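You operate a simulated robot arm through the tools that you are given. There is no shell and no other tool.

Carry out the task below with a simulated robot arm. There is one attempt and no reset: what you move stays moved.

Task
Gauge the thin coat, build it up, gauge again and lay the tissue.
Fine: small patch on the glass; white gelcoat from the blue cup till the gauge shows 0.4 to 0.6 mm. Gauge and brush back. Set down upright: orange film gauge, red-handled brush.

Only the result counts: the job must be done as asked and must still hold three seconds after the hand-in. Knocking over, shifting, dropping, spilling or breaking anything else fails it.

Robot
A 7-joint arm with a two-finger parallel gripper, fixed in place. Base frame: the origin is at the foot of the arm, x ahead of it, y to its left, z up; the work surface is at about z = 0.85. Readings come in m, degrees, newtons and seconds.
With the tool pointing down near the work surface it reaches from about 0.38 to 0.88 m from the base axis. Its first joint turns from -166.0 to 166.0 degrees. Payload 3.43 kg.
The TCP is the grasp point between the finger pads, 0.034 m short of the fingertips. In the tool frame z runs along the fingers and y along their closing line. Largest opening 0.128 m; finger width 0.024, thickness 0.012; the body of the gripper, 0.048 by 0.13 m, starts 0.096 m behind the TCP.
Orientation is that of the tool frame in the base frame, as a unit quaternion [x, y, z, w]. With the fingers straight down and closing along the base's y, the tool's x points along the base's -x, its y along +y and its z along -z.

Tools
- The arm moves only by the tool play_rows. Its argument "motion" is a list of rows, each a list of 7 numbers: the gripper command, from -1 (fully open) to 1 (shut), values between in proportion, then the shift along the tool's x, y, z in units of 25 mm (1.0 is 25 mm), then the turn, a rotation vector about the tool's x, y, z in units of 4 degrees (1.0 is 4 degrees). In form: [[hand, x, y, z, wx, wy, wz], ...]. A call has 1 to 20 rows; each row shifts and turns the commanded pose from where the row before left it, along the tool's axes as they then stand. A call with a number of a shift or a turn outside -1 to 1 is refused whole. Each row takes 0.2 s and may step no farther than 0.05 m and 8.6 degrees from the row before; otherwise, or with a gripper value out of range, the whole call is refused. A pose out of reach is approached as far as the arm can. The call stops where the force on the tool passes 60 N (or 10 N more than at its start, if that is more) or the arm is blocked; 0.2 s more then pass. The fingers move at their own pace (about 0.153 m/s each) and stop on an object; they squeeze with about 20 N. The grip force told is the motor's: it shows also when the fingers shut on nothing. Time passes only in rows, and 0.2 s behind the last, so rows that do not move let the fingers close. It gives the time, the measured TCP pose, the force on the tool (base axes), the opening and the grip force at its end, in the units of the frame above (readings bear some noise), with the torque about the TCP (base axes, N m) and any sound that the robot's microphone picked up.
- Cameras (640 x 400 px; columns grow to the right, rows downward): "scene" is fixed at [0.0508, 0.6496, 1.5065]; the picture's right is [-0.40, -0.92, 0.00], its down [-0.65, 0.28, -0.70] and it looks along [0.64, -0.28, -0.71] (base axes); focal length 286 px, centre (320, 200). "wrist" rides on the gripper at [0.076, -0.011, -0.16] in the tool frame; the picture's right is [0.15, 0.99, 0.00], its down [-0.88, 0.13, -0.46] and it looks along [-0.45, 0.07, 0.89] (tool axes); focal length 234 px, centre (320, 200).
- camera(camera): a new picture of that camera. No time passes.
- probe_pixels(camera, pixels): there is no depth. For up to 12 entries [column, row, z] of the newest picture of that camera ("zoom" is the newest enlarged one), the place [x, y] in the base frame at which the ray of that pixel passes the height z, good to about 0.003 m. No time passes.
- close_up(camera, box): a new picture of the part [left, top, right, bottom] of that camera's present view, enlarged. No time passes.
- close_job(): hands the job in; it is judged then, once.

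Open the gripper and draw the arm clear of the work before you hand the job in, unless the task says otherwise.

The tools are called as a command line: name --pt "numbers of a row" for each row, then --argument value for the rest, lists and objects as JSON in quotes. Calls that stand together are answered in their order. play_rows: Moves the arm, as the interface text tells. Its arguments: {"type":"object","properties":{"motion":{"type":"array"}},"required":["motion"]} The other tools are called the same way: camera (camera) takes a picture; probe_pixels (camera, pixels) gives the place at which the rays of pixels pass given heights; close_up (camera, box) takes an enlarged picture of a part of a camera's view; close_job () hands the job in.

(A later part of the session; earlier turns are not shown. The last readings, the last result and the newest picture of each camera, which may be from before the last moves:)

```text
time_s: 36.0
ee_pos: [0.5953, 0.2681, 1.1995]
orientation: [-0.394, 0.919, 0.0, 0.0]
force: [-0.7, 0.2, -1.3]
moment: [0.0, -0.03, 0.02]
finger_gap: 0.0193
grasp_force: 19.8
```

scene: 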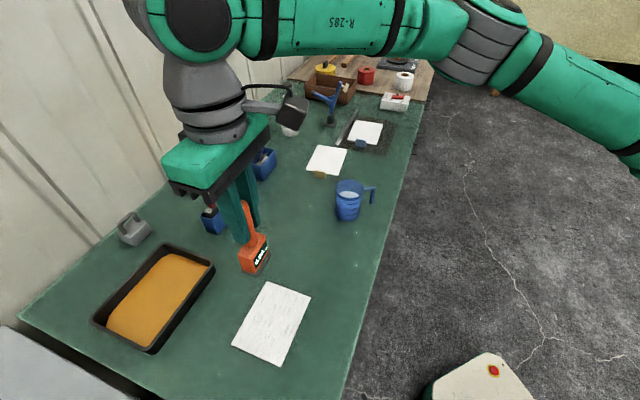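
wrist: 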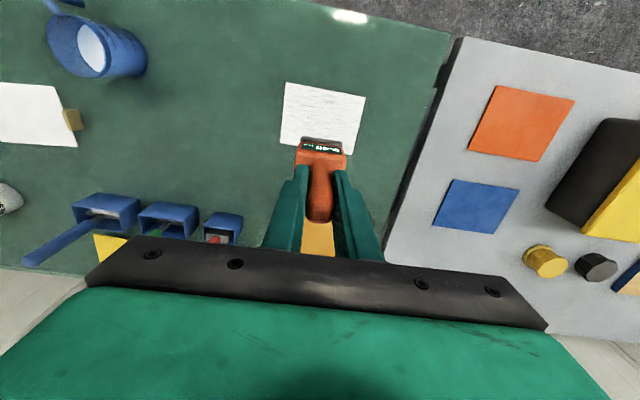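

I finish the transfer and descend to z≈0.975 over the home spot.

play_rows --pt "1 0.152 -0.828 0 0 0 0" --pt "1 0.152 -0.828 0 0 0 0" --pt "1 0.152 -0.828 0 0 0 0" --pt "1 0.152 -0.828 0 0 0 0" --pt "1 0.152 -0.828 0 0 0 0" --pt "1 0 0 0.8 0 0 0" --pt "1 0 0 1 0 0 0" --pt "1 0 0 1 0 0 0" --pt "1 0 0 1 0 0 0" --pt "1 0 0 1 0 0 0" --pt "1 0 0 1 0 0 0" --pt "1 0 0 1 0 0 0" --pt "1 0 0 1 0 0 0" --pt "1 0 0 0.7 0 0 0" --pt "1 0 0 0.4 0 0 0" --pt "1 0 0 0.1 0 0 0" --pt "1 0 0 0 0 0 0"

camera --camera "wrist"

close_up --camera "scene" --box '[330, 80, 430, 200]'

```text
time_s: 39.6
ee_pos: [0.6579, 0.1834, 0.9744]
orientation: [-0.394, 0.919, 0.001, -0.001]
force: [0.8, -0.3, -0.6]
moment: [0.0, 0.0, 0.03]
finger_gap: 0.0194
grasp_force: 20.1
```

```text
taken
```

wrist: 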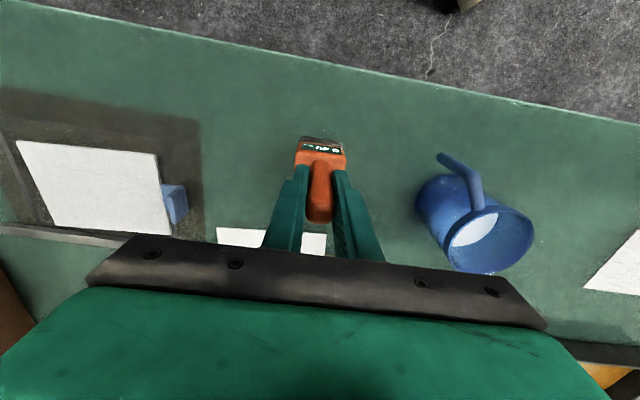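

```text
3.33 times, centred on (380, 140) of scene
```

zoom: 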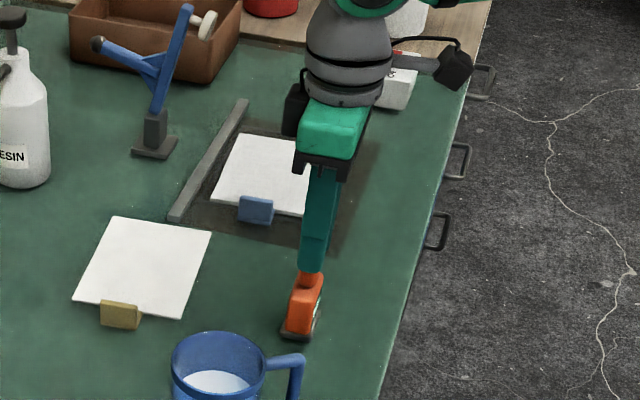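

Position matches the original to within a mm. I lower in small steps until there is contact force.

play_rows --pt "1 0 0 0.06 0 0 0" --pt "1 0 0 0.06 0 0 0" --pt "1 0 0 0.05 0 0 0" --pt "1 0 0 0 0 0 0" --pt "1 0 0 0 0 0 0"

```text
time_s: 40.8
ee_pos: [0.658, 0.1831, 0.9706]
orientation: [-0.393, 0.92, 0.0, 0.0]
force: [-0.2, 0.1, -1.2]
moment: [0.0, 0.04, -0.03]
finger_gap: 0.0197
grasp_force: 19.8
```

No contact yet at 0.9706; next small steps down.

play_rows --pt "1 0 0 0.03 0 0 0" --pt "1 0 0 0.03 0 0 0" --pt "1 0 0 0 0 0 0" --pt "1 0 0 0 0 0 0"

```text
time_s: 41.8
ee_pos: [0.6571, 0.1823, 0.9681]
orientation: [-0.394, 0.919, -0.001, 0.0]
force: [0.2, 0.4, -1.1]
moment: [0.01, 0.01, 0.02]
finger_gap: 0.0196
grasp_force: 20.0
```

Still free at 0.968; I continue in 0.75 mm steps.

play_rows --pt "1 0 0 0.03 0 0 0" --pt "1 0 0 0.03 0 0 0" --pt "1 0 0 0 0 0 0" --pt "1 0 0 0 0 0 0"

```text
time_s: 42.8
ee_pos: [0.6574, 0.1824, 0.9692]
orientation: [-0.394, 0.919, 0.0, 0.001]
force: [0.2, 1.9, 17.2]
moment: [0.07, 0.05, 0.01]
finger_gap: 0.0198
grasp_force: 19.8
```

Contact at 17 N; I relax by a fraction of a millimetre and open the fingers part-way, then check.

play_rows --pt "1 0 0 -0.02 0 0 0" --pt "1 0 0 0 0 0 0" --pt "0.4 0 0 0 0 0 0" --pt "0 0 0 0 0 0 0" --pt "-0.2 0 0 0 0 0 0" --pt "-0.2 0 0 0 0 0 0"

camera --camera "wrist"

```text
time_s: 44.2
ee_pos: [0.6557, 0.1815, 0.9684]
orientation: [-0.394, 0.919, -0.001, -0.001]
force: [-0.3, 0.2, -0.1]
moment: [-0.01, -0.03, 0.0]
finger_gap: 0.0768
grasp_force: 0.1
```

```text
taken
```

wrist: 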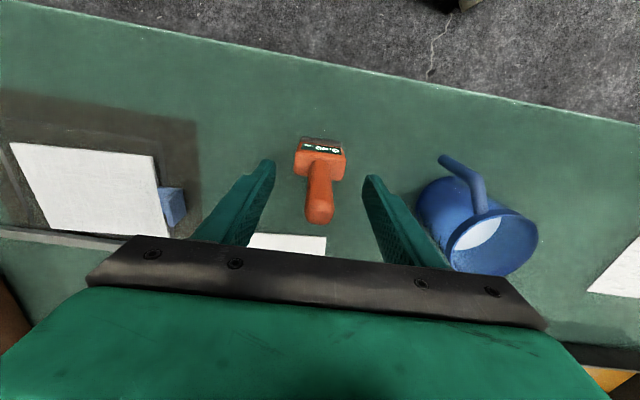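

The gauge stands upright, released. I raise the hand straight up and then move toward the pots to view the red brush.

play_rows --pt "-0.2 0 0 -0.6 0 0 0" --pt "-0.2 0 0 -1 0 0 0" --pt "-0.2 0 0 -1 0 0 0" --pt "-0.2 0 0 -1 0 0 0" --pt "-0.2 0 0 -1 0 0 0" --pt "-0.2 0 0 -1 0 0 0" --pt "-0.2 0 0 -1 0 0 0" --pt "-0.2 0 0 -1 0 0 0" --pt "-0.2 0 0 -1 0 0 0" --pt "-0.2 0 0 -1 0 0 0" --pt "-0.2 -0.3 0.9 -0.5 0 0 0" --pt "-0.2 -0.3 0.9 -0.5 0 0 0" --pt "-0.2 -0.3 0.9 -0.5 0 0 0" --pt "-0.2 -0.3 0.9 0 0 0 0" --pt "-0.2 -0.3 0.9 0 0 0 0" --pt "-0.2 -0.3 0.9 0 0 0 0" --pt "-0.2 -0.3 0.9 0 0 0 0" --pt "-0.2 -0.3 0.9 0 0 0 0"

camera --camera "wrist"

camera --camera "scene"

```text
time_s: 48.0
ee_pos: [0.5694, 0.3503, 1.2456]
orientation: [-0.393, 0.92, 0.0, 0.0]
force: [0.8, -0.9, -0.4]
moment: [0.07, 0.06, -0.02]
finger_gap: 0.0768
grasp_force: 0.1
```

```text
taken
```

wrist: 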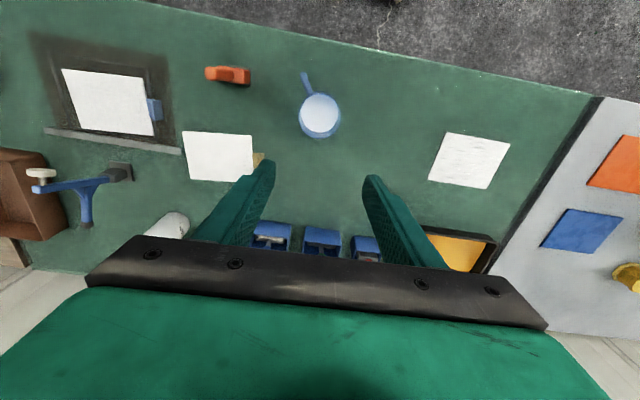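

```text
taken
```

scene: 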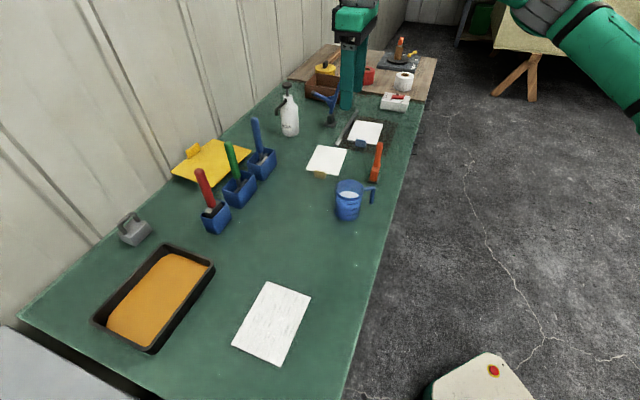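

The gauge stands fine at (378,160) in the scene view. I move toward the pots and tilt the hand to look at the red brush from the side.

play_rows --pt "-0.2 -0.1 0.87 0 0 0 0" --pt "-0.2 -0.1 0.87 0 0 0 0" --pt "-0.2 -0.1 0.87 0 0 0 0" --pt "-0.2 -0.1 0.87 0 0 0 0" --pt "-0.2 -0.1 0.87 0 0 0 0" --pt "-0.2 -0.1 0.87 0 0 0 0" --pt "-0.2 -0.1 0.87 0 0 0 0" --pt "-0.2 -0.1 0.87 0 0 0 0" --pt "-0.2 0 0 0 0 -1 0" --pt "-0.2 0 0 0 0 -1 0" --pt "-0.2 0 0 0 0 -1 0" --pt "-0.2 0 0 0 0 -1 0" --pt "-0.2 0 0 0 0 -1 0" --pt "-0.2 0 0 0 0 -1 0" --pt "-0.2 0 0 0 0 -1 0" --pt "-0.2 0 0 0 0 -1 0" --pt "-0.2 0 0 0 0 0 0"

camera --camera "wrist"

```text
time_s: 51.6
ee_pos: [0.4557, 0.484, 1.2457]
orientation: [-0.378, 0.884, 0.109, 0.254]
force: [0.5, -0.2, 0.1]
moment: [-0.02, -0.01, -0.01]
finger_gap: 0.0768
grasp_force: 0.0
```

```text
taken
```

wrist: 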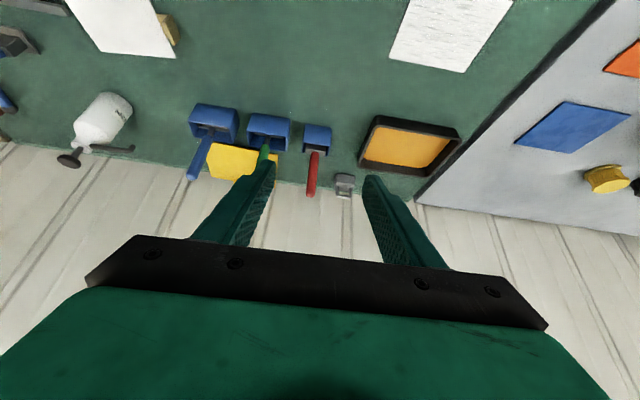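

The red brush shows at (315,170) with its pot at (317,138). I enlarge it in both views.

close_up --camera "wrist" --box '[280, 110, 360, 210]'

probe_pixels --camera "wrist" --pixels '[[312, 194, 1.02], [312, 194, 1.04], [316, 152, 0.94], [318, 127, 0.91], [302, 152, 0.9], [328, 152, 0.9], [307, 127, 0.9], [332, 128, 0.9]]'

close_up --camera "scene" --box '[180, 155, 250, 245]'

```text
4.00 times, centred on (320, 160) of wrist
```

zoom: 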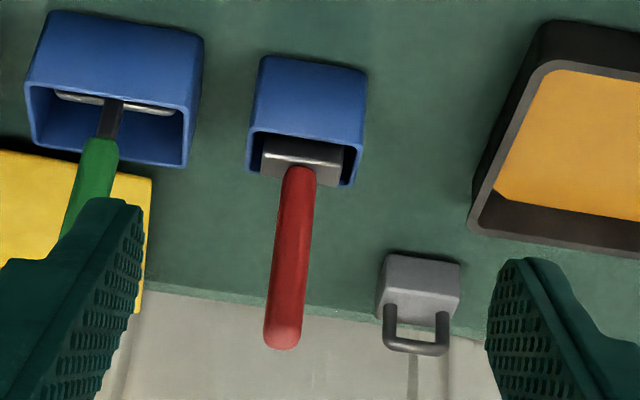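

```text
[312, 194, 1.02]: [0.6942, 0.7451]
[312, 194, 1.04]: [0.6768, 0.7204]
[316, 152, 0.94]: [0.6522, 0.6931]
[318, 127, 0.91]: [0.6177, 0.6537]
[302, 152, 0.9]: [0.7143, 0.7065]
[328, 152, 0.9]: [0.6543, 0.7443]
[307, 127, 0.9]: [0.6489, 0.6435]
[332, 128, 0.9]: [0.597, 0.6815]
```

```text
4.44 times, centred on (215, 200) of scene
```

zoom: 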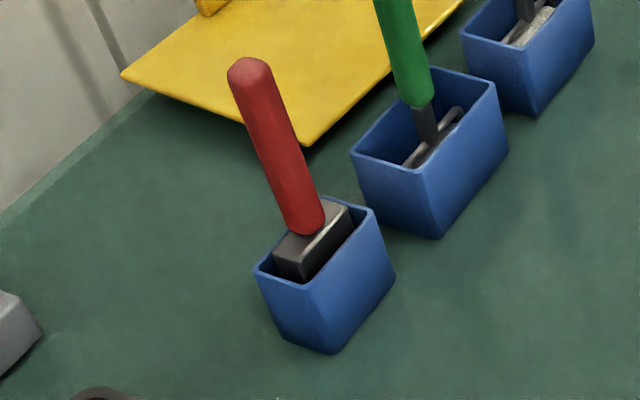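

I probe the handle top and base in both cameras at several heights to triangulate the brush.

camera --camera "scene"

probe_pixels --camera "scene" --pixels '[[198.8, 170.3, 1.0], [198.8, 170.3, 1.02], [198.8, 170.3, 1.04], [212.7, 206.8, 0.9], [212.7, 206.8, 0.92], [212.7, 206.8, 0.94], [200, 216, 0.9], [219, 200, 0.9], [226.5, 202.5, 0.9], [231.8, 216, 0.89]]'

probe_pixels --camera "wrist" --pixels '[[310.75, 193, 1.0], [310.75, 193, 1.02], [310.75, 193, 1.04], [314.75, 153, 0.9], [314.75, 153, 0.92], [314.75, 153, 0.94]]'

```text
taken
```

scene: 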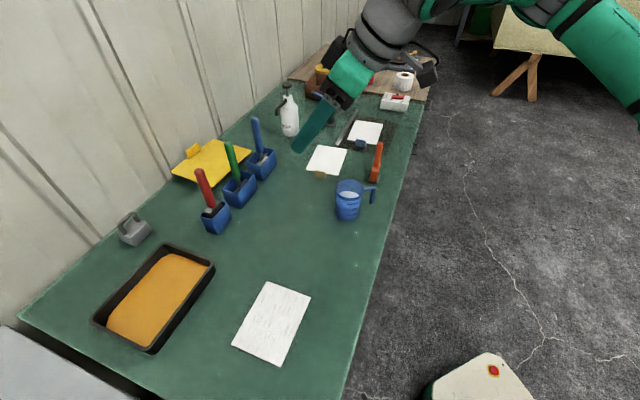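

```text
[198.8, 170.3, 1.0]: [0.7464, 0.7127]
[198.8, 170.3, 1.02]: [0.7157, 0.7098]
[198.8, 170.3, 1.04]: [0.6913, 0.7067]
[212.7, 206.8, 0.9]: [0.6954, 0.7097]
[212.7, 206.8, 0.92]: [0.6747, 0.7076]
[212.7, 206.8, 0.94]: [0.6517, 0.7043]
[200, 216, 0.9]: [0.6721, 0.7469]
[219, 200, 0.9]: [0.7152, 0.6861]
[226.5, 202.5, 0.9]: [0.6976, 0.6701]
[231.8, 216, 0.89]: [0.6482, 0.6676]
```

```text
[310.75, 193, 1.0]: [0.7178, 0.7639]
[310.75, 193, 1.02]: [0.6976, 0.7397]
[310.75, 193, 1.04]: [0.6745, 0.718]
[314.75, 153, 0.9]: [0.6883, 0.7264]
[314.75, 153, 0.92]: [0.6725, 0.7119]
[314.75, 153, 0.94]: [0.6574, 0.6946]
```

The red handle stands nearly vertical at about (0.672, 0.708) from z≈0.923 to 1.045, which is 0.98 m out, so I'll grip it with the hand tilted ~44° outward. I tilt further and go to a pre-grasp 12 cm back along the tool axis.

play_rows --pt "-0.2 0 0 0 0 -1 0" --pt "-0.2 0 0 0 0 -1 0" --pt "-0.2 0 0 0 0 -1 0" --pt "-0.2 -0.132 -0.007 0.873 0 0 0" --pt "-0.2 -0.132 -0.007 0.873 0 0 0" --pt "-0.2 -0.132 -0.007 0.873 0 0 0" --pt "-0.2 -0.132 -0.007 0.873 0 0 0" --pt "-0.2 -0.132 -0.007 0.873 0 0 0" --pt "-0.2 -0.132 -0.007 0.873 0 0 0" --pt "-0.2 -0.132 -0.007 0.873 0 0 0" --pt "-0.2 -0.132 -0.007 0.873 0 0 0" --pt "-0.2 -0.132 -0.007 0.873 0 0 0" --pt "-0.2 -0.132 -0.007 0.873 0 0 0" --pt "-0.2 0 0 0 0 0 0"

camera --camera "wrist"

camera --camera "scene"

```text
time_s: 54.6
ee_pos: [0.5793, 0.6101, 1.1114]
orientation: [-0.365, 0.852, 0.148, 0.345]
force: [-0.4, 0.6, 0.1]
moment: [-0.01, -0.04, 0.0]
finger_gap: 0.0769
grasp_force: 0.1
```

```text
taken
```

wrist: 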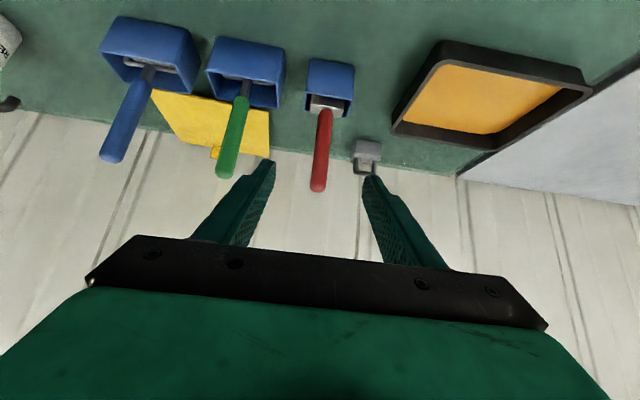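

```text
taken
```

scene: 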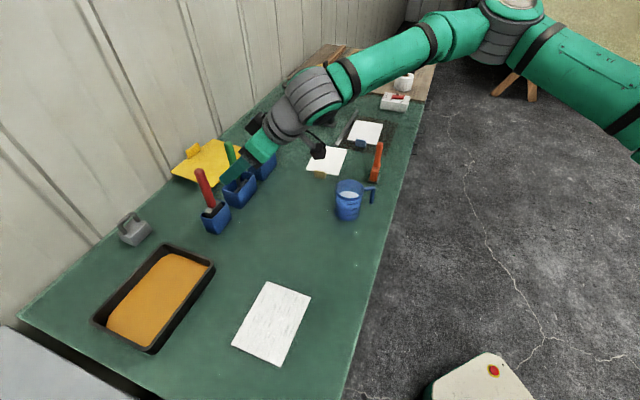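

The red handle now lies at column ~320 between the fingers' lines. I triangulate again from this closer view.

close_up --camera "wrist" --box '[260, 50, 400, 200]'

probe_pixels --camera "wrist" --pixels '[[318.5, 184, 1.02], [318.5, 184, 1.04], [318.5, 184, 1.05], [321, 150, 0.98], [321, 150, 1.0], [325, 112, 0.92], [325, 112, 0.94], [314, 104, 0.92], [339, 109, 0.92]]'

probe_pixels --camera "scene" --pixels '[[198.8, 172, 1.04], [198.8, 172, 1.05], [206, 190, 0.98], [206, 190, 1.0]]'

```text
2.67 times, centred on (330, 125) of wrist
```

zoom: 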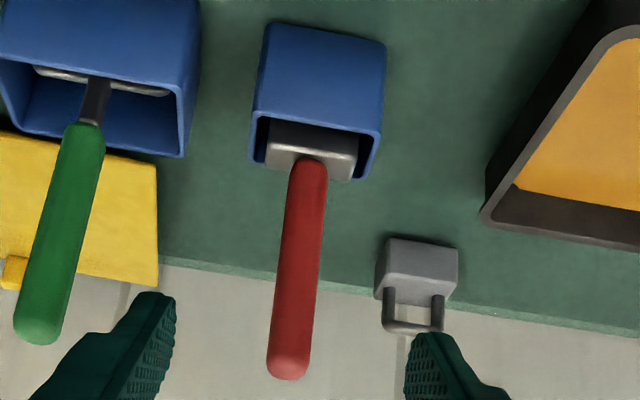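

```text
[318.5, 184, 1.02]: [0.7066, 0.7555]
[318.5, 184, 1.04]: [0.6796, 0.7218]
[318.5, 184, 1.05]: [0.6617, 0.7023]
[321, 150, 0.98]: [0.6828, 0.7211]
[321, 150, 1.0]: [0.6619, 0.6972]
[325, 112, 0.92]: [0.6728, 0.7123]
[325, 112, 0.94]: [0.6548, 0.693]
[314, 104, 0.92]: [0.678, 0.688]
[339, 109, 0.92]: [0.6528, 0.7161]
```

```text
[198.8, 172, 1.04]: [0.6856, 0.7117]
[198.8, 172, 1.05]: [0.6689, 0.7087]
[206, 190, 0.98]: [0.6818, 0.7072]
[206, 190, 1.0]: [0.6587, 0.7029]
```

Both cameras agree the handle axis is at (0.671, 0.708). I advance 0.184 m along the tool axis to put the handle between the pads at z≈0.985.

play_rows --pt "-0.2 -0.044 0.005 0.92 0 0 0" --pt "-0.2 -0.044 0.005 0.92 0 0 0" --pt "-0.2 -0.044 0.005 0.92 0 0 0" --pt "-0.2 -0.044 0.005 0.92 0 0 0" --pt "-0.2 -0.044 0.005 0.92 0 0 0" --pt "-0.2 -0.044 0.005 0.92 0 0 0" --pt "-0.2 -0.044 0.005 0.92 0 0 0" --pt "-0.2 -0.044 0.005 0.92 0 0 0" --pt "-0.2 0 0 0 0 0 0"

camera --camera "wrist"

close_up --camera "scene" --box '[160, 120, 320, 260]'

```text
time_s: 56.6
ee_pos: [0.6707, 0.7062, 0.9852]
orientation: [-0.365, 0.852, 0.148, 0.344]
force: [-0.9, -0.3, 0.4]
moment: [0.01, -0.03, -0.02]
finger_gap: 0.0768
grasp_force: 0.1
```

```text
taken
```

wrist: 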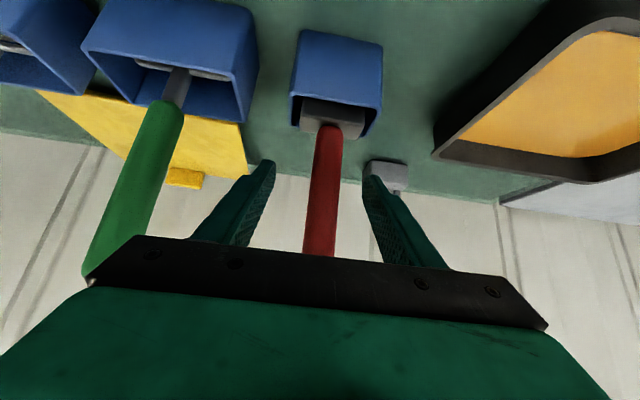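

```text
2.86 times, centred on (240, 190) of scene
```

zoom: 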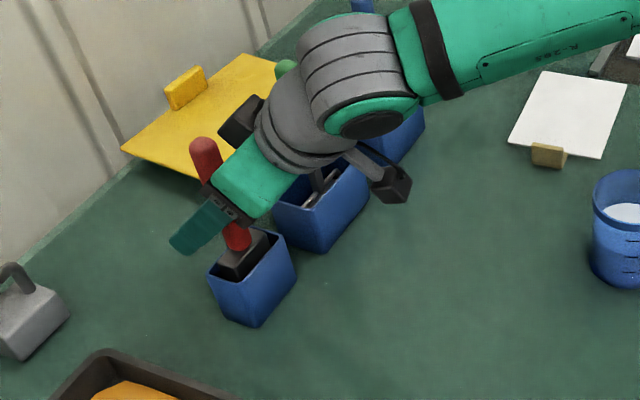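

The red handle is between the fingers with no contact forces. I close on it.

play_rows --pt "0.5 0 0 0 0 0 0" --pt "1 0 0 0 0 0 0" --pt "1 0 0 0 0 0 0" --pt "1 0 0 0 0 0 0"

camera --camera "wrist"

```text
time_s: 57.6
ee_pos: [0.6697, 0.7081, 0.9851]
orientation: [-0.365, 0.852, 0.148, 0.344]
force: [-0.3, 1.4, -0.4]
moment: [0.02, 0.0, 0.03]
finger_gap: 0.0216
grasp_force: 20.2
```

```text
taken
```

wrist: 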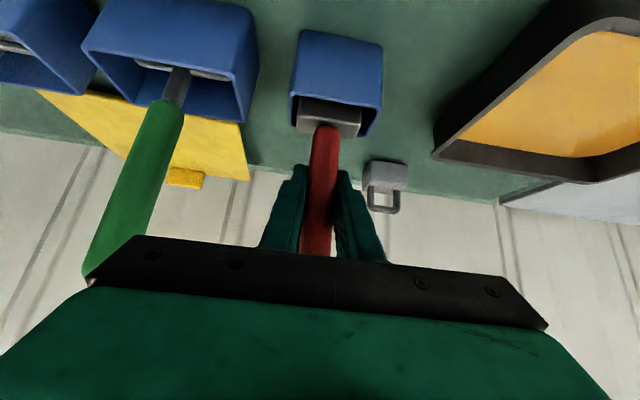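

Gripped at 21.6 mm. I lift straight up (tool x −0.695, z −0.719 per unit) about 0.1 m and check that the pot stays.

play_rows --pt "1 -0.174 0 -0.18 0 0 0" --pt "1 -0.35 0 -0.36 0 0 0" --pt "1 -0.556 0 -0.575 0 0 0" --pt "1 -0.695 0 -0.719 0 0 0" --pt "1 -0.695 0 -0.719 0 0 0" --pt "1 -0.695 0 -0.719 0 0 0" --pt "1 0 0 0 0 0 0"

camera --camera "wrist"

camera --camera "scene"

```text
time_s: 59.2
ee_pos: [0.6683, 0.7045, 1.0999]
orientation: [-0.365, 0.852, 0.148, 0.344]
force: [0.1, -0.1, -1.0]
moment: [0.02, -0.03, -0.01]
finger_gap: 0.0215
grasp_force: 20.1
```

```text
taken
```

wrist: 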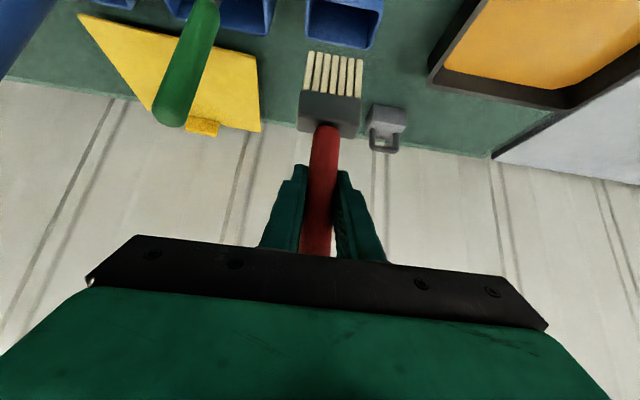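

```text
taken
```

scene: 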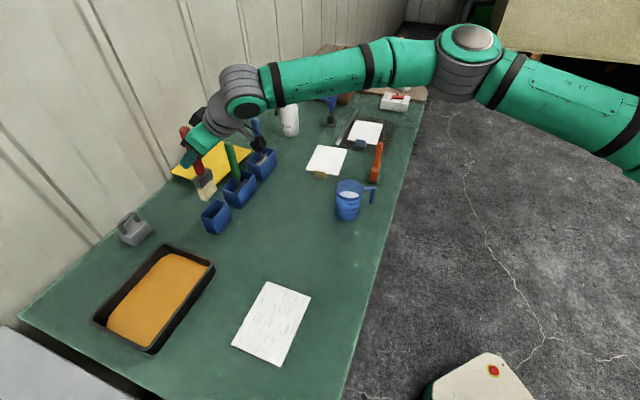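

The brush is out with its bristles visible and the pot still in place. I enlarge the brush and the cup to measure the bristle tip and the cup's size.

close_up --camera "scene" --box '[170, 110, 250, 240]'

close_up --camera "scene" --box '[325, 170, 385, 230]'

probe_pixels --camera "scene" --pixels '[[336, 189, 0.95], [364, 186, 0.95], [350, 181, 0.95], [350, 193, 0.95], [337, 212, 0.85], [361, 212, 0.85], [349, 220, 0.85], [376, 190, 0.95]]'

```text
3.08 times, centred on (210, 175) of scene
```

zoom: 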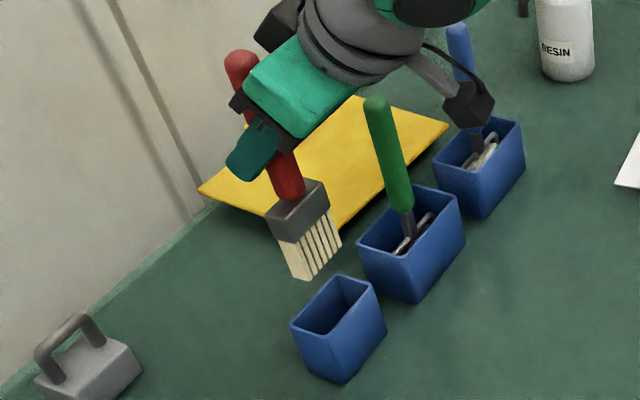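

```text
6.67 times, centred on (355, 200) of scene
```

zoom: 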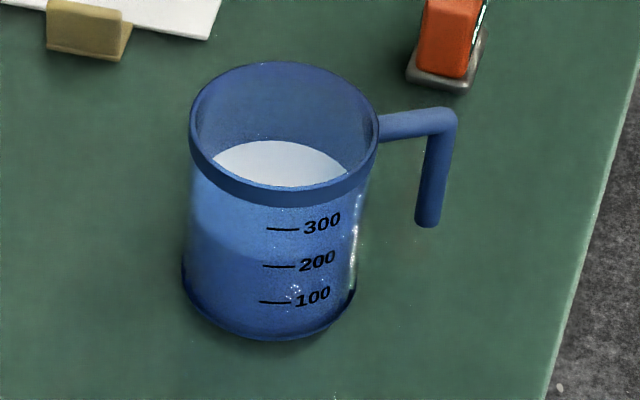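

```text
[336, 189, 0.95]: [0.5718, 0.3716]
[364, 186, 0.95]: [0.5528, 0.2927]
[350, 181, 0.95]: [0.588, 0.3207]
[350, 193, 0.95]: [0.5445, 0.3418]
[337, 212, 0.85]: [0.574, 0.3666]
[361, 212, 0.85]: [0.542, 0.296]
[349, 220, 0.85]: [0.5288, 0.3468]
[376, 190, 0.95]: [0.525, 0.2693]
```

The tip sits about 0.122 m below the TCP; the cup is centred near (0.560, 0.335), rim z≈0.95, liquid near 0.91. I retreat from the pots and then carry the brush to above the cup at TCP z≈1.13.

play_rows --pt "1 0.719 0 -0.694 0 0 0" --pt "1 0.719 0 -0.694 0 0 0" --pt "1 0.719 0 -0.694 0 0 0" --pt "1 0.719 0 -0.694 0 0 0" --pt "1 0.719 0 -0.694 0 0 0" --pt "1 0.719 0 -0.694 0 0 0" --pt "1 0.521 -0.784 -0.689 0 0 0" --pt "1 0.521 -0.784 -0.689 0 0 0" --pt "1 0.521 -0.784 -0.689 0 0 0" --pt "1 0.521 -0.784 -0.689 0 0 0" --pt "1 0.521 -0.784 -0.689 0 0 0" --pt "1 0.521 -0.784 -0.689 0 0 0" --pt "1 0.521 -0.784 -0.689 0 0 0" --pt "1 0.521 -0.784 -0.689 0 0 0" --pt "1 0.521 -0.784 -0.689 0 0 0" --pt "1 0 0 0 0 0 0"

camera --camera "wrist"

camera --camera "scene"

```text
time_s: 62.6
ee_pos: [0.5625, 0.338, 1.1295]
orientation: [-0.365, 0.852, 0.147, 0.345]
force: [-0.2, -0.1, -1.1]
moment: [0.01, 0.01, -0.01]
finger_gap: 0.0214
grasp_force: 20.5
```

```text
taken
```

wrist: 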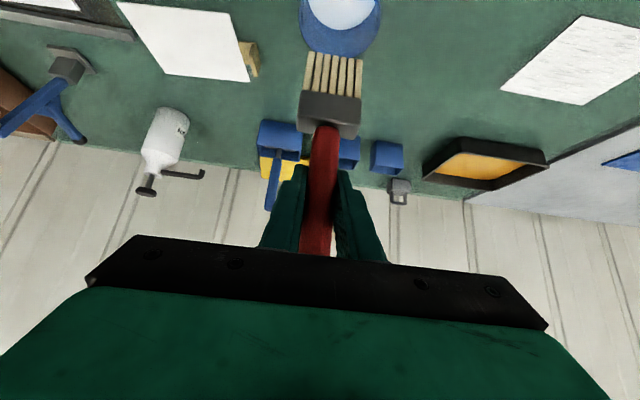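

```text
taken
```

scene: 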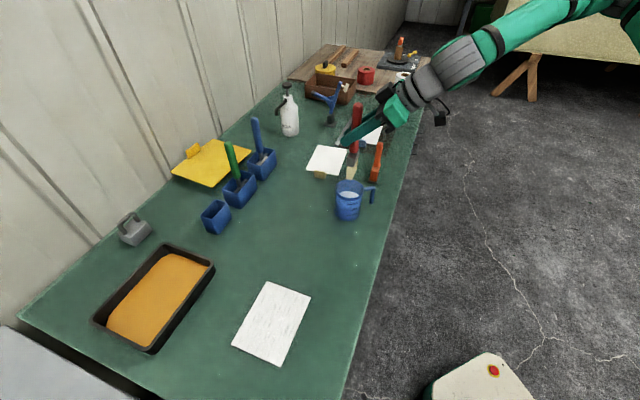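

The brush hangs right above the cup (tip near (350,174), rim centre (350,189)). I lower it straight: first part to just inside the rim, checking.

play_rows --pt "1 0.457 0 0.25 0 0 0" --pt "1 0.556 0 0.575 0 0 0" --pt "1 0.556 0 0.575 0 0 0" --pt "1 0.417 0 0.431 0 0 0" --pt "1 0 0 0 0 0 0"

close_up --camera "scene" --box '[310, 120, 410, 230]'

close_up --camera "wrist" --box '[260, 0, 420, 140]'

```text
time_s: 63.8
ee_pos: [0.5588, 0.3358, 1.0625]
orientation: [-0.365, 0.853, 0.147, 0.344]
force: [0.4, 0.1, -0.2]
moment: [-0.01, 0.01, 0.01]
finger_gap: 0.0218
grasp_force: 20.1
```

```text
3.64 times, centred on (360, 175) of scene
```

zoom: 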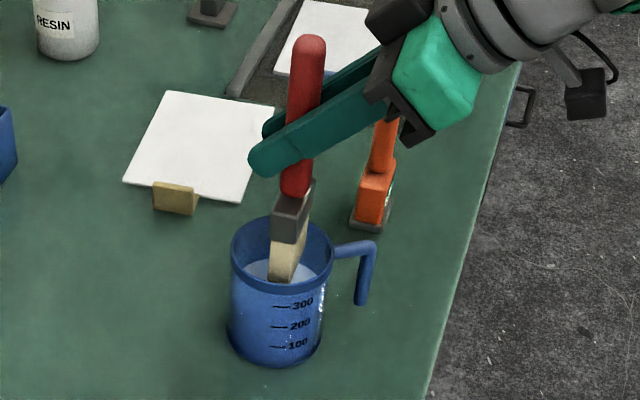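

```text
2.86 times, centred on (340, 70) of wrist
```

zoom: 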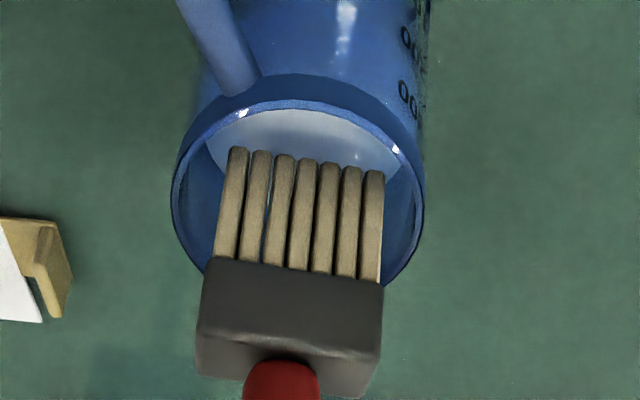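

The bristles are centred inside the rim. I lower another 5 cm into the gelcoat in small steps.

play_rows --pt "1 0.35 0 0.36 0 0 0" --pt "1 0.35 0 0.36 0 0 0" --pt "1 0.35 0 0.36 0 0 0" --pt "1 0.35 0 0.36 0 0 0" --pt "1 0 0 0 0 0 0"

close_up --camera "scene" --box '[310, 120, 410, 230]'

close_up --camera "wrist" --box '[260, 0, 420, 140]'

```text
time_s: 65.0
ee_pos: [0.5574, 0.3356, 1.0102]
orientation: [-0.365, 0.852, 0.148, 0.345]
force: [-0.5, 0.5, -0.8]
moment: [-0.01, -0.01, 0.01]
finger_gap: 0.0215
grasp_force: 20.0
```

```text
3.64 times, centred on (360, 175) of scene
```

zoom: 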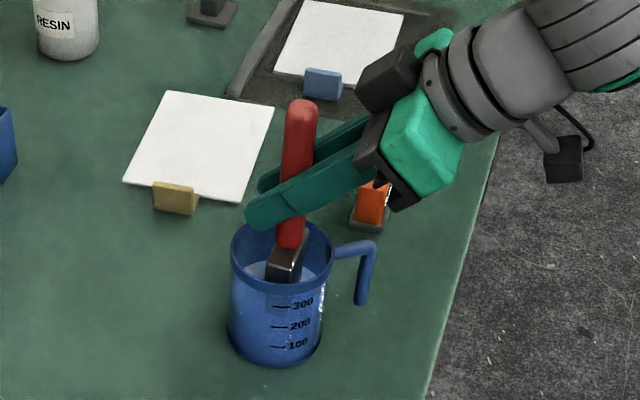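

```text
2.86 times, centred on (340, 70) of wrist
```

zoom: 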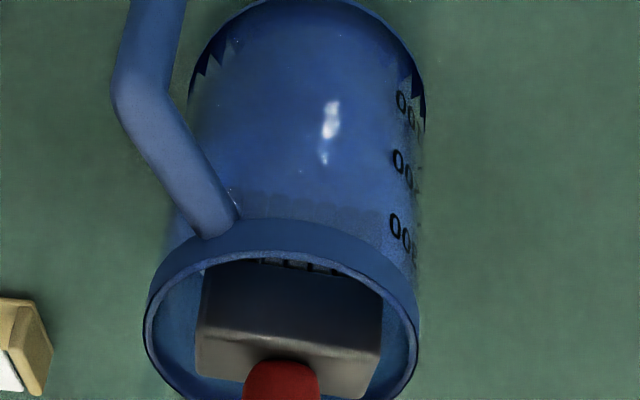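

The bristles are now below the liquid surface. I dwell briefly and lift to check whether they are loaded white.

play_rows --pt "1 0 0 0 0 0 0" --pt "1 0 0 0 0 0 0" --pt "1 -0.35 0 -0.36 0 0 0" --pt "1 -0.35 0 -0.36 0 0 0" --pt "1 -0.35 0 -0.36 0 0 0" --pt "1 -0.35 0 -0.36 0 0 0" --pt "1 0 0 0 0 0 0"

close_up --camera "wrist" --box '[260, 0, 420, 140]'

close_up --camera "scene" --box '[310, 120, 410, 230]'

```text
time_s: 66.6
ee_pos: [0.559, 0.3358, 1.0611]
orientation: [-0.365, 0.852, 0.148, 0.344]
force: [-0.9, 0.0, -1.1]
moment: [0.0, -0.02, -0.02]
finger_gap: 0.0216
grasp_force: 19.9
```

```text
2.86 times, centred on (340, 70) of wrist
```

zoom: 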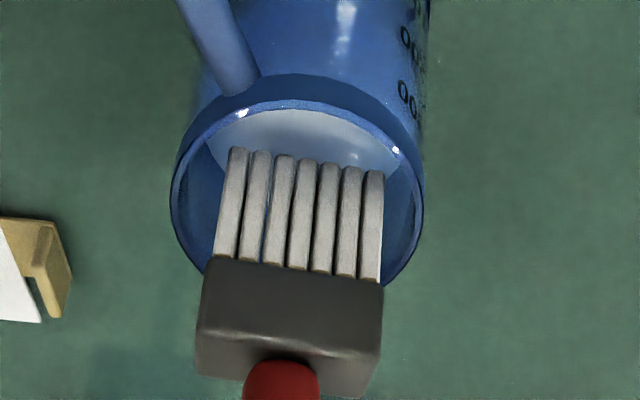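

```text
3.64 times, centred on (360, 175) of scene
```

zoom: 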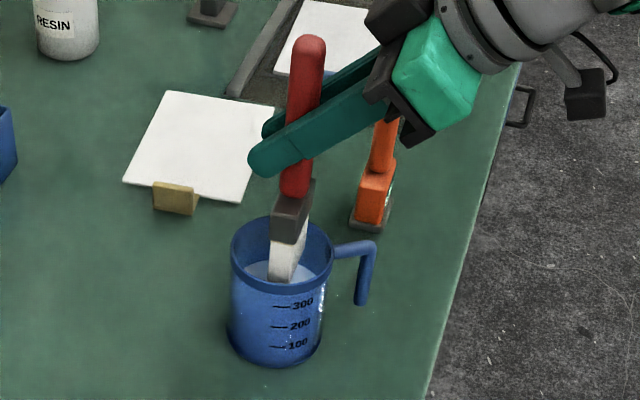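

The bristles are now white (loaded). I let it drain a second above the gelcoat and then raise it clear of the rim.

play_rows --pt "1 0 0 0 0 0 0" --pt "1 0 0 0 0 0 0" --pt "1 0 0 0 0 0 0" --pt "1 0 0 0 0 0 0" --pt "1 0 0 0 0 0 0" --pt "1 -0.35 0 -0.36 0 0 0" --pt "1 -0.556 0 -0.575 0 0 0" --pt "1 -0.556 0 -0.575 0 0 0" --pt "1 -0.35 0 -0.36 0 0 0" --pt "1 0 0 0 0 0 0" --pt "1 0 0 0 0 0 0" --pt "1 0 0 0 0 0 0"

close_up --camera "scene" --box '[310, 120, 410, 230]'

camera --camera "wrist"

```text
time_s: 69.2
ee_pos: [0.559, 0.3352, 1.1279]
orientation: [-0.365, 0.852, 0.148, 0.344]
force: [0.3, 0.8, -0.6]
moment: [0.03, 0.02, 0.0]
finger_gap: 0.0215
grasp_force: 20.2
```

```text
3.64 times, centred on (360, 175) of scene
```

zoom: 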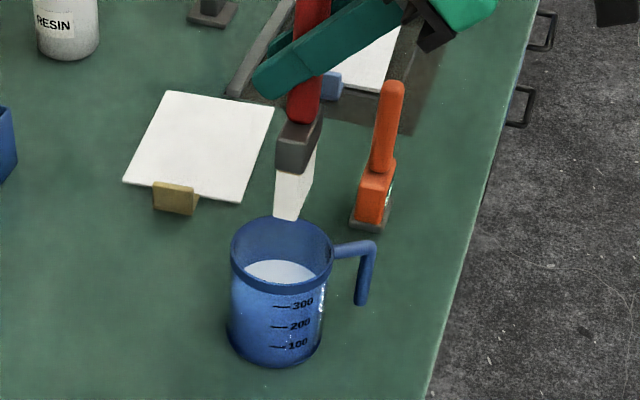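

```text
taken
```

wrist: 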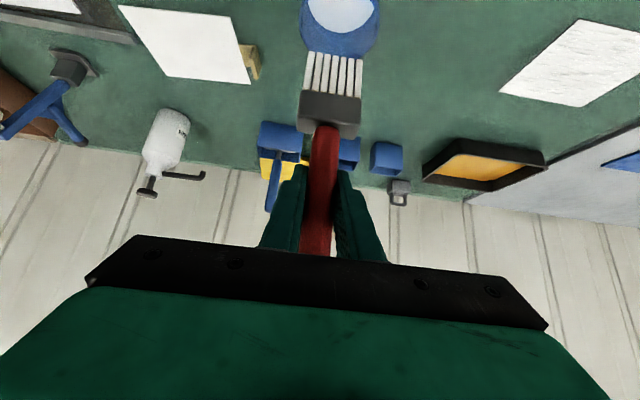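

No drips show. I carry the loaded brush to above the first lane of the coat (near corner lane, wall side), staying well above the table.

play_rows --pt "1 -0.088 0.5 0 0 0 0" --pt "1 -0.088 0.86 0 0 0 0" --pt "1 -0.088 0.86 0.36 0 0 0" --pt "1 -0.088 0.86 0.36 0 0 0" --pt "1 -0.088 0.86 0.36 0 0 0" --pt "1 -0.088 0.86 0.36 0 0 0" --pt "1 -0.088 0.86 0.36 0 0 0" --pt "1 -0.088 0.86 0.36 0 0 0" --pt "1 -0.088 0.86 0.36 0 0 0" --pt "1 -0.088 0.86 0.36 0 0 0" --pt "1 -0.088 0.86 0.36 0 0 0" --pt "1 -0.088 0.86 0.36 0 0 0" --pt "1 -0.088 0.86 0.36 0 0 0" --pt "1 -0.088 0.86 0.36 0 0 0" --pt "1 -0.088 0.86 0.36 0 0 0" --pt "1 0 0.37 0.38 0 0 0" --pt "1 0 0 0 0 0 0"

camera --camera "scene"

camera --camera "wrist"

```text
time_s: 72.8
ee_pos: [0.403, 0.6393, 1.0567]
orientation: [-0.365, 0.853, 0.147, 0.344]
force: [-0.2, -1.3, -1.3]
moment: [-0.01, 0.0, 0.04]
finger_gap: 0.0214
grasp_force: 19.7
```

```text
taken
```

scene: 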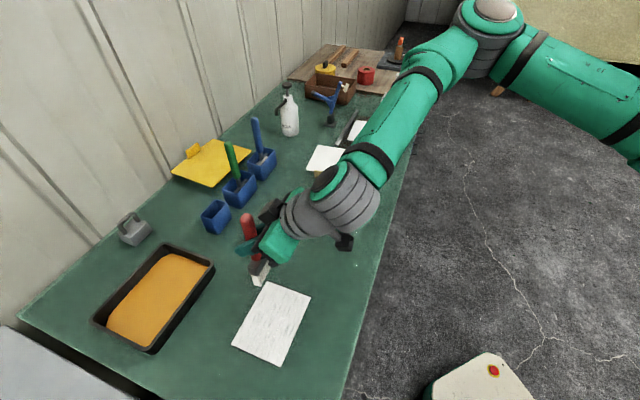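

```text
taken
```

wrist: 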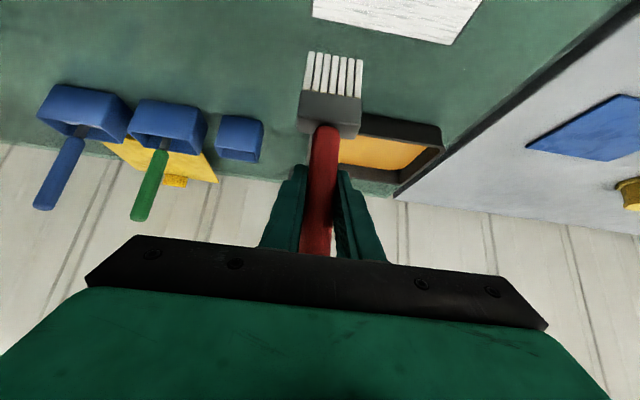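

The brush is above the first lane. I lower it to TCP z≈0.985 (tip ~1 cm above the coat) and look.

play_rows --pt "1 0.48 0 0.5 0 0 0" --pt "1 0.556 0 0.575 0 0 0" --pt "1 0.556 0 0.575 0 0 0" --pt "1 0.4 0 0.415 0 0 0" --pt "1 0 0 0 0 0 0"

close_up --camera "scene" --box '[210, 220, 330, 380]'

close_up --camera "wrist" --box '[240, 0, 460, 140]'

```text
time_s: 74.0
ee_pos: [0.4034, 0.6399, 0.9862]
orientation: [-0.365, 0.853, 0.147, 0.344]
force: [-0.2, 0.6, -0.7]
moment: [0.01, -0.03, 0.01]
finger_gap: 0.0214
grasp_force: 20.1
```

```text
2.50 times, centred on (270, 300) of scene
```

zoom: 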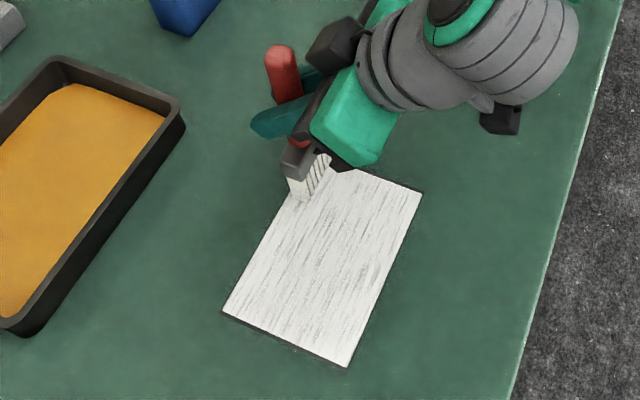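

```text
2.86 times, centred on (350, 70) of wrist
```

zoom: 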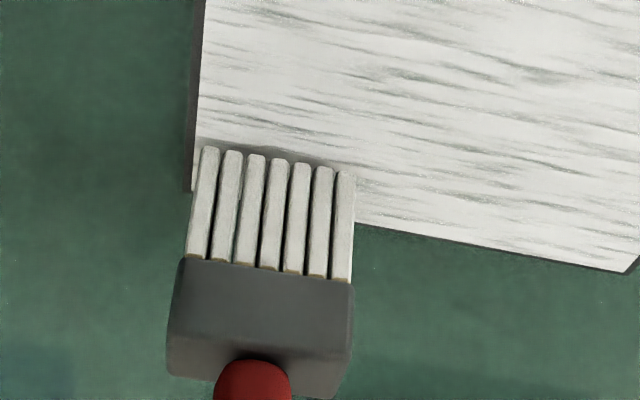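

The bristle tips are just inside the coat edge; I shift 3 mm inward and lower in small steps to contact.

play_rows --pt "1 0.07 0.12 0.072 0 0 0" --pt "1 0.07 0 0.072 0 0 0" --pt "1 0.07 0 0.072 0 0 0" --pt "1 0 0 0 0 0 0"

close_up --camera "wrist" --box '[240, 0, 460, 140]'

```text
time_s: 75.0
ee_pos: [0.4, 0.6417, 0.9799]
orientation: [-0.366, 0.852, 0.148, 0.344]
force: [-0.9, -0.2, 0.0]
moment: [-0.01, 0.02, 0.01]
finger_gap: 0.0216
grasp_force: 20.0
```

```text
2.86 times, centred on (350, 70) of wrist
```

zoom: 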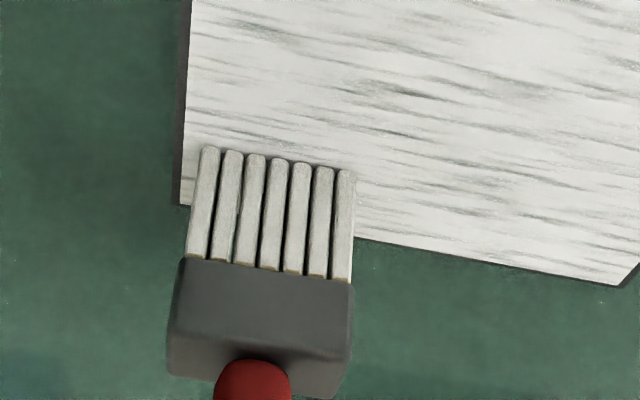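

No contact yet at z=0.980; I lower another 5 mm in small steps.

play_rows --pt "1 0.035 0 0.036 0 0 0" --pt "1 0.035 0 0.036 0 0 0" --pt "1 0.035 0 0.036 0 0 0" --pt "1 0.035 0 0.036 0 0 0" --pt "1 0 0 0 0 0 0"

close_up --camera "wrist" --box '[240, 0, 460, 140]'

close_up --camera "scene" --box '[210, 220, 330, 380]'

```text
time_s: 76.2
ee_pos: [0.3997, 0.6406, 0.9762]
orientation: [-0.364, 0.853, 0.147, 0.344]
force: [0.2, 1.4, 19.4]
moment: [0.07, -0.02, 0.0]
finger_gap: 0.0222
grasp_force: 19.7
```

```text
2.86 times, centred on (350, 70) of wrist
```

zoom: 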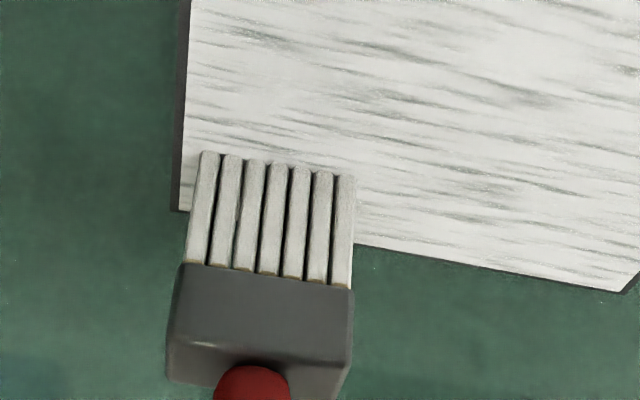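

```text
2.50 times, centred on (270, 300) of scene
```

zoom: 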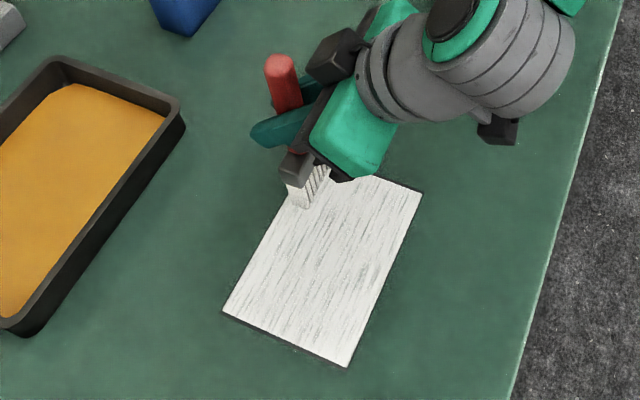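

Contact: 19 N at z=0.976. I relax by ~1 mm to get a light touch before stroking.

play_rows --pt "1 -0.021 0 -0.0216 0 0 0" --pt "1 0 0 0 0 0 0"

```text
time_s: 76.8
ee_pos: [0.4006, 0.6407, 0.9755]
orientation: [-0.366, 0.852, 0.148, 0.344]
force: [0.7, 3.0, 16.5]
moment: [0.25, -0.17, -0.04]
finger_gap: 0.0212
grasp_force: 20.1
```

Still 16.5 N; I raise another 1.5 mm.

play_rows --pt "1 -0.042 0 -0.043 0 0 0" --pt "1 0 0 0 0 0 0"

```text
time_s: 77.4
ee_pos: [0.4011, 0.6405, 0.9754]
orientation: [-0.366, 0.852, 0.148, 0.343]
force: [1.4, 2.3, 5.1]
moment: [0.18, -0.17, -0.03]
finger_gap: 0.0217
grasp_force: 20.7
```

Light 5 N contact now. I draw the brush slowly toward the aisle side (short axis) for the first 4 cm and check the force and brush angle.

play_rows --pt "1 0.288 0 -0.278 0 0 0" --pt "1 0.288 0 -0.278 0 0 0" --pt "1 0.288 0 -0.278 0 0 0" --pt "1 0.288 0 -0.278 0 0 0"

close_up --camera "wrist" --box '[240, 0, 460, 140]'

close_up --camera "scene" --box '[210, 220, 330, 380]'

```text
time_s: 78.4
ee_pos: [0.3719, 0.6124, 0.9763]
orientation: [-0.365, 0.853, 0.147, 0.344]
force: [0.4, 0.4, -0.7]
moment: [0.01, 0.0, 0.01]
finger_gap: 0.0217
grasp_force: 19.6
```

```text
2.86 times, centred on (350, 70) of wrist
```

zoom: 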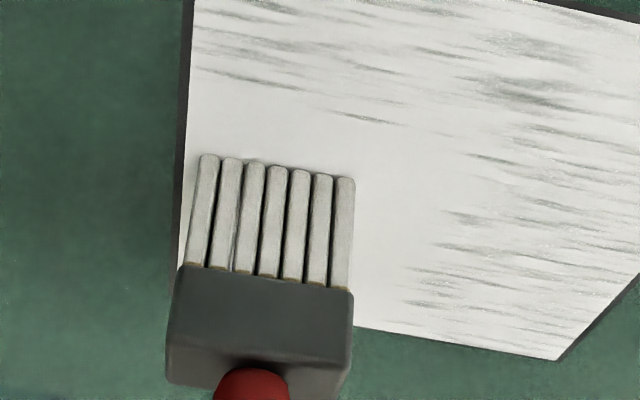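

```text
2.50 times, centred on (270, 300) of scene
```

zoom: 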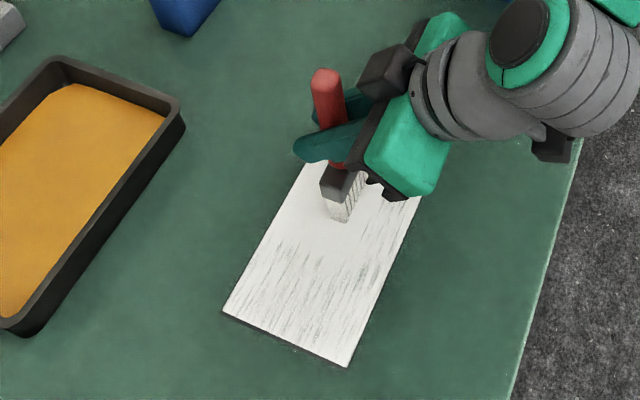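

The streaks vanish where brushed (region extends about 2 cm past the bristles), and force is near zero. I continue this lane 5 cm further to the aisle side.

play_rows --pt "1 0.292 0 -0.274 0 0 0" --pt "1 0.288 0 -0.278 0 0 0" --pt "1 0.288 0 -0.278 0 0 0" --pt "1 0.288 0 -0.278 0 0 0" --pt "1 0.288 0 -0.278 0 0 0" --pt "1 0 0 0 0 0 0"

close_up --camera "wrist" --box '[200, 0, 520, 180]'

close_up --camera "scene" --box '[210, 220, 330, 380]'

```text
time_s: 79.8
ee_pos: [0.3382, 0.5772, 0.9759]
orientation: [-0.365, 0.852, 0.147, 0.345]
force: [0.9, -0.1, -1.1]
moment: [-0.01, -0.01, -0.03]
finger_gap: 0.0217
grasp_force: 20.8
```

```text
2.00 times, centred on (360, 90) of wrist
```

zoom: 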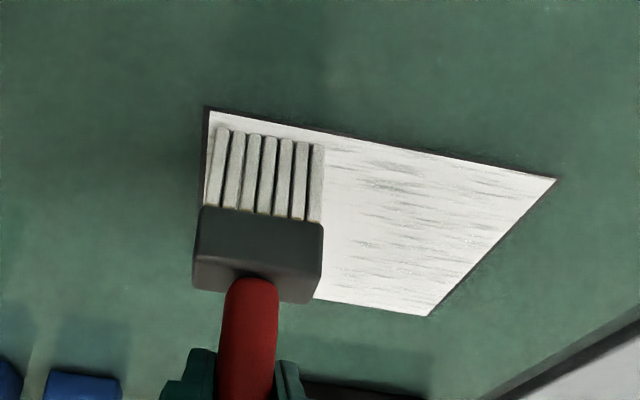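

```text
2.50 times, centred on (270, 300) of scene
```

zoom: 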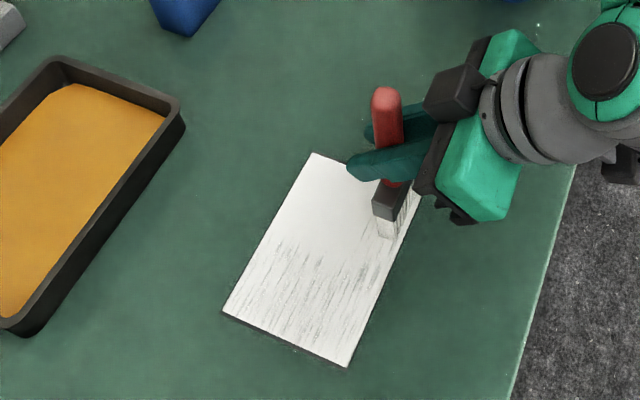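

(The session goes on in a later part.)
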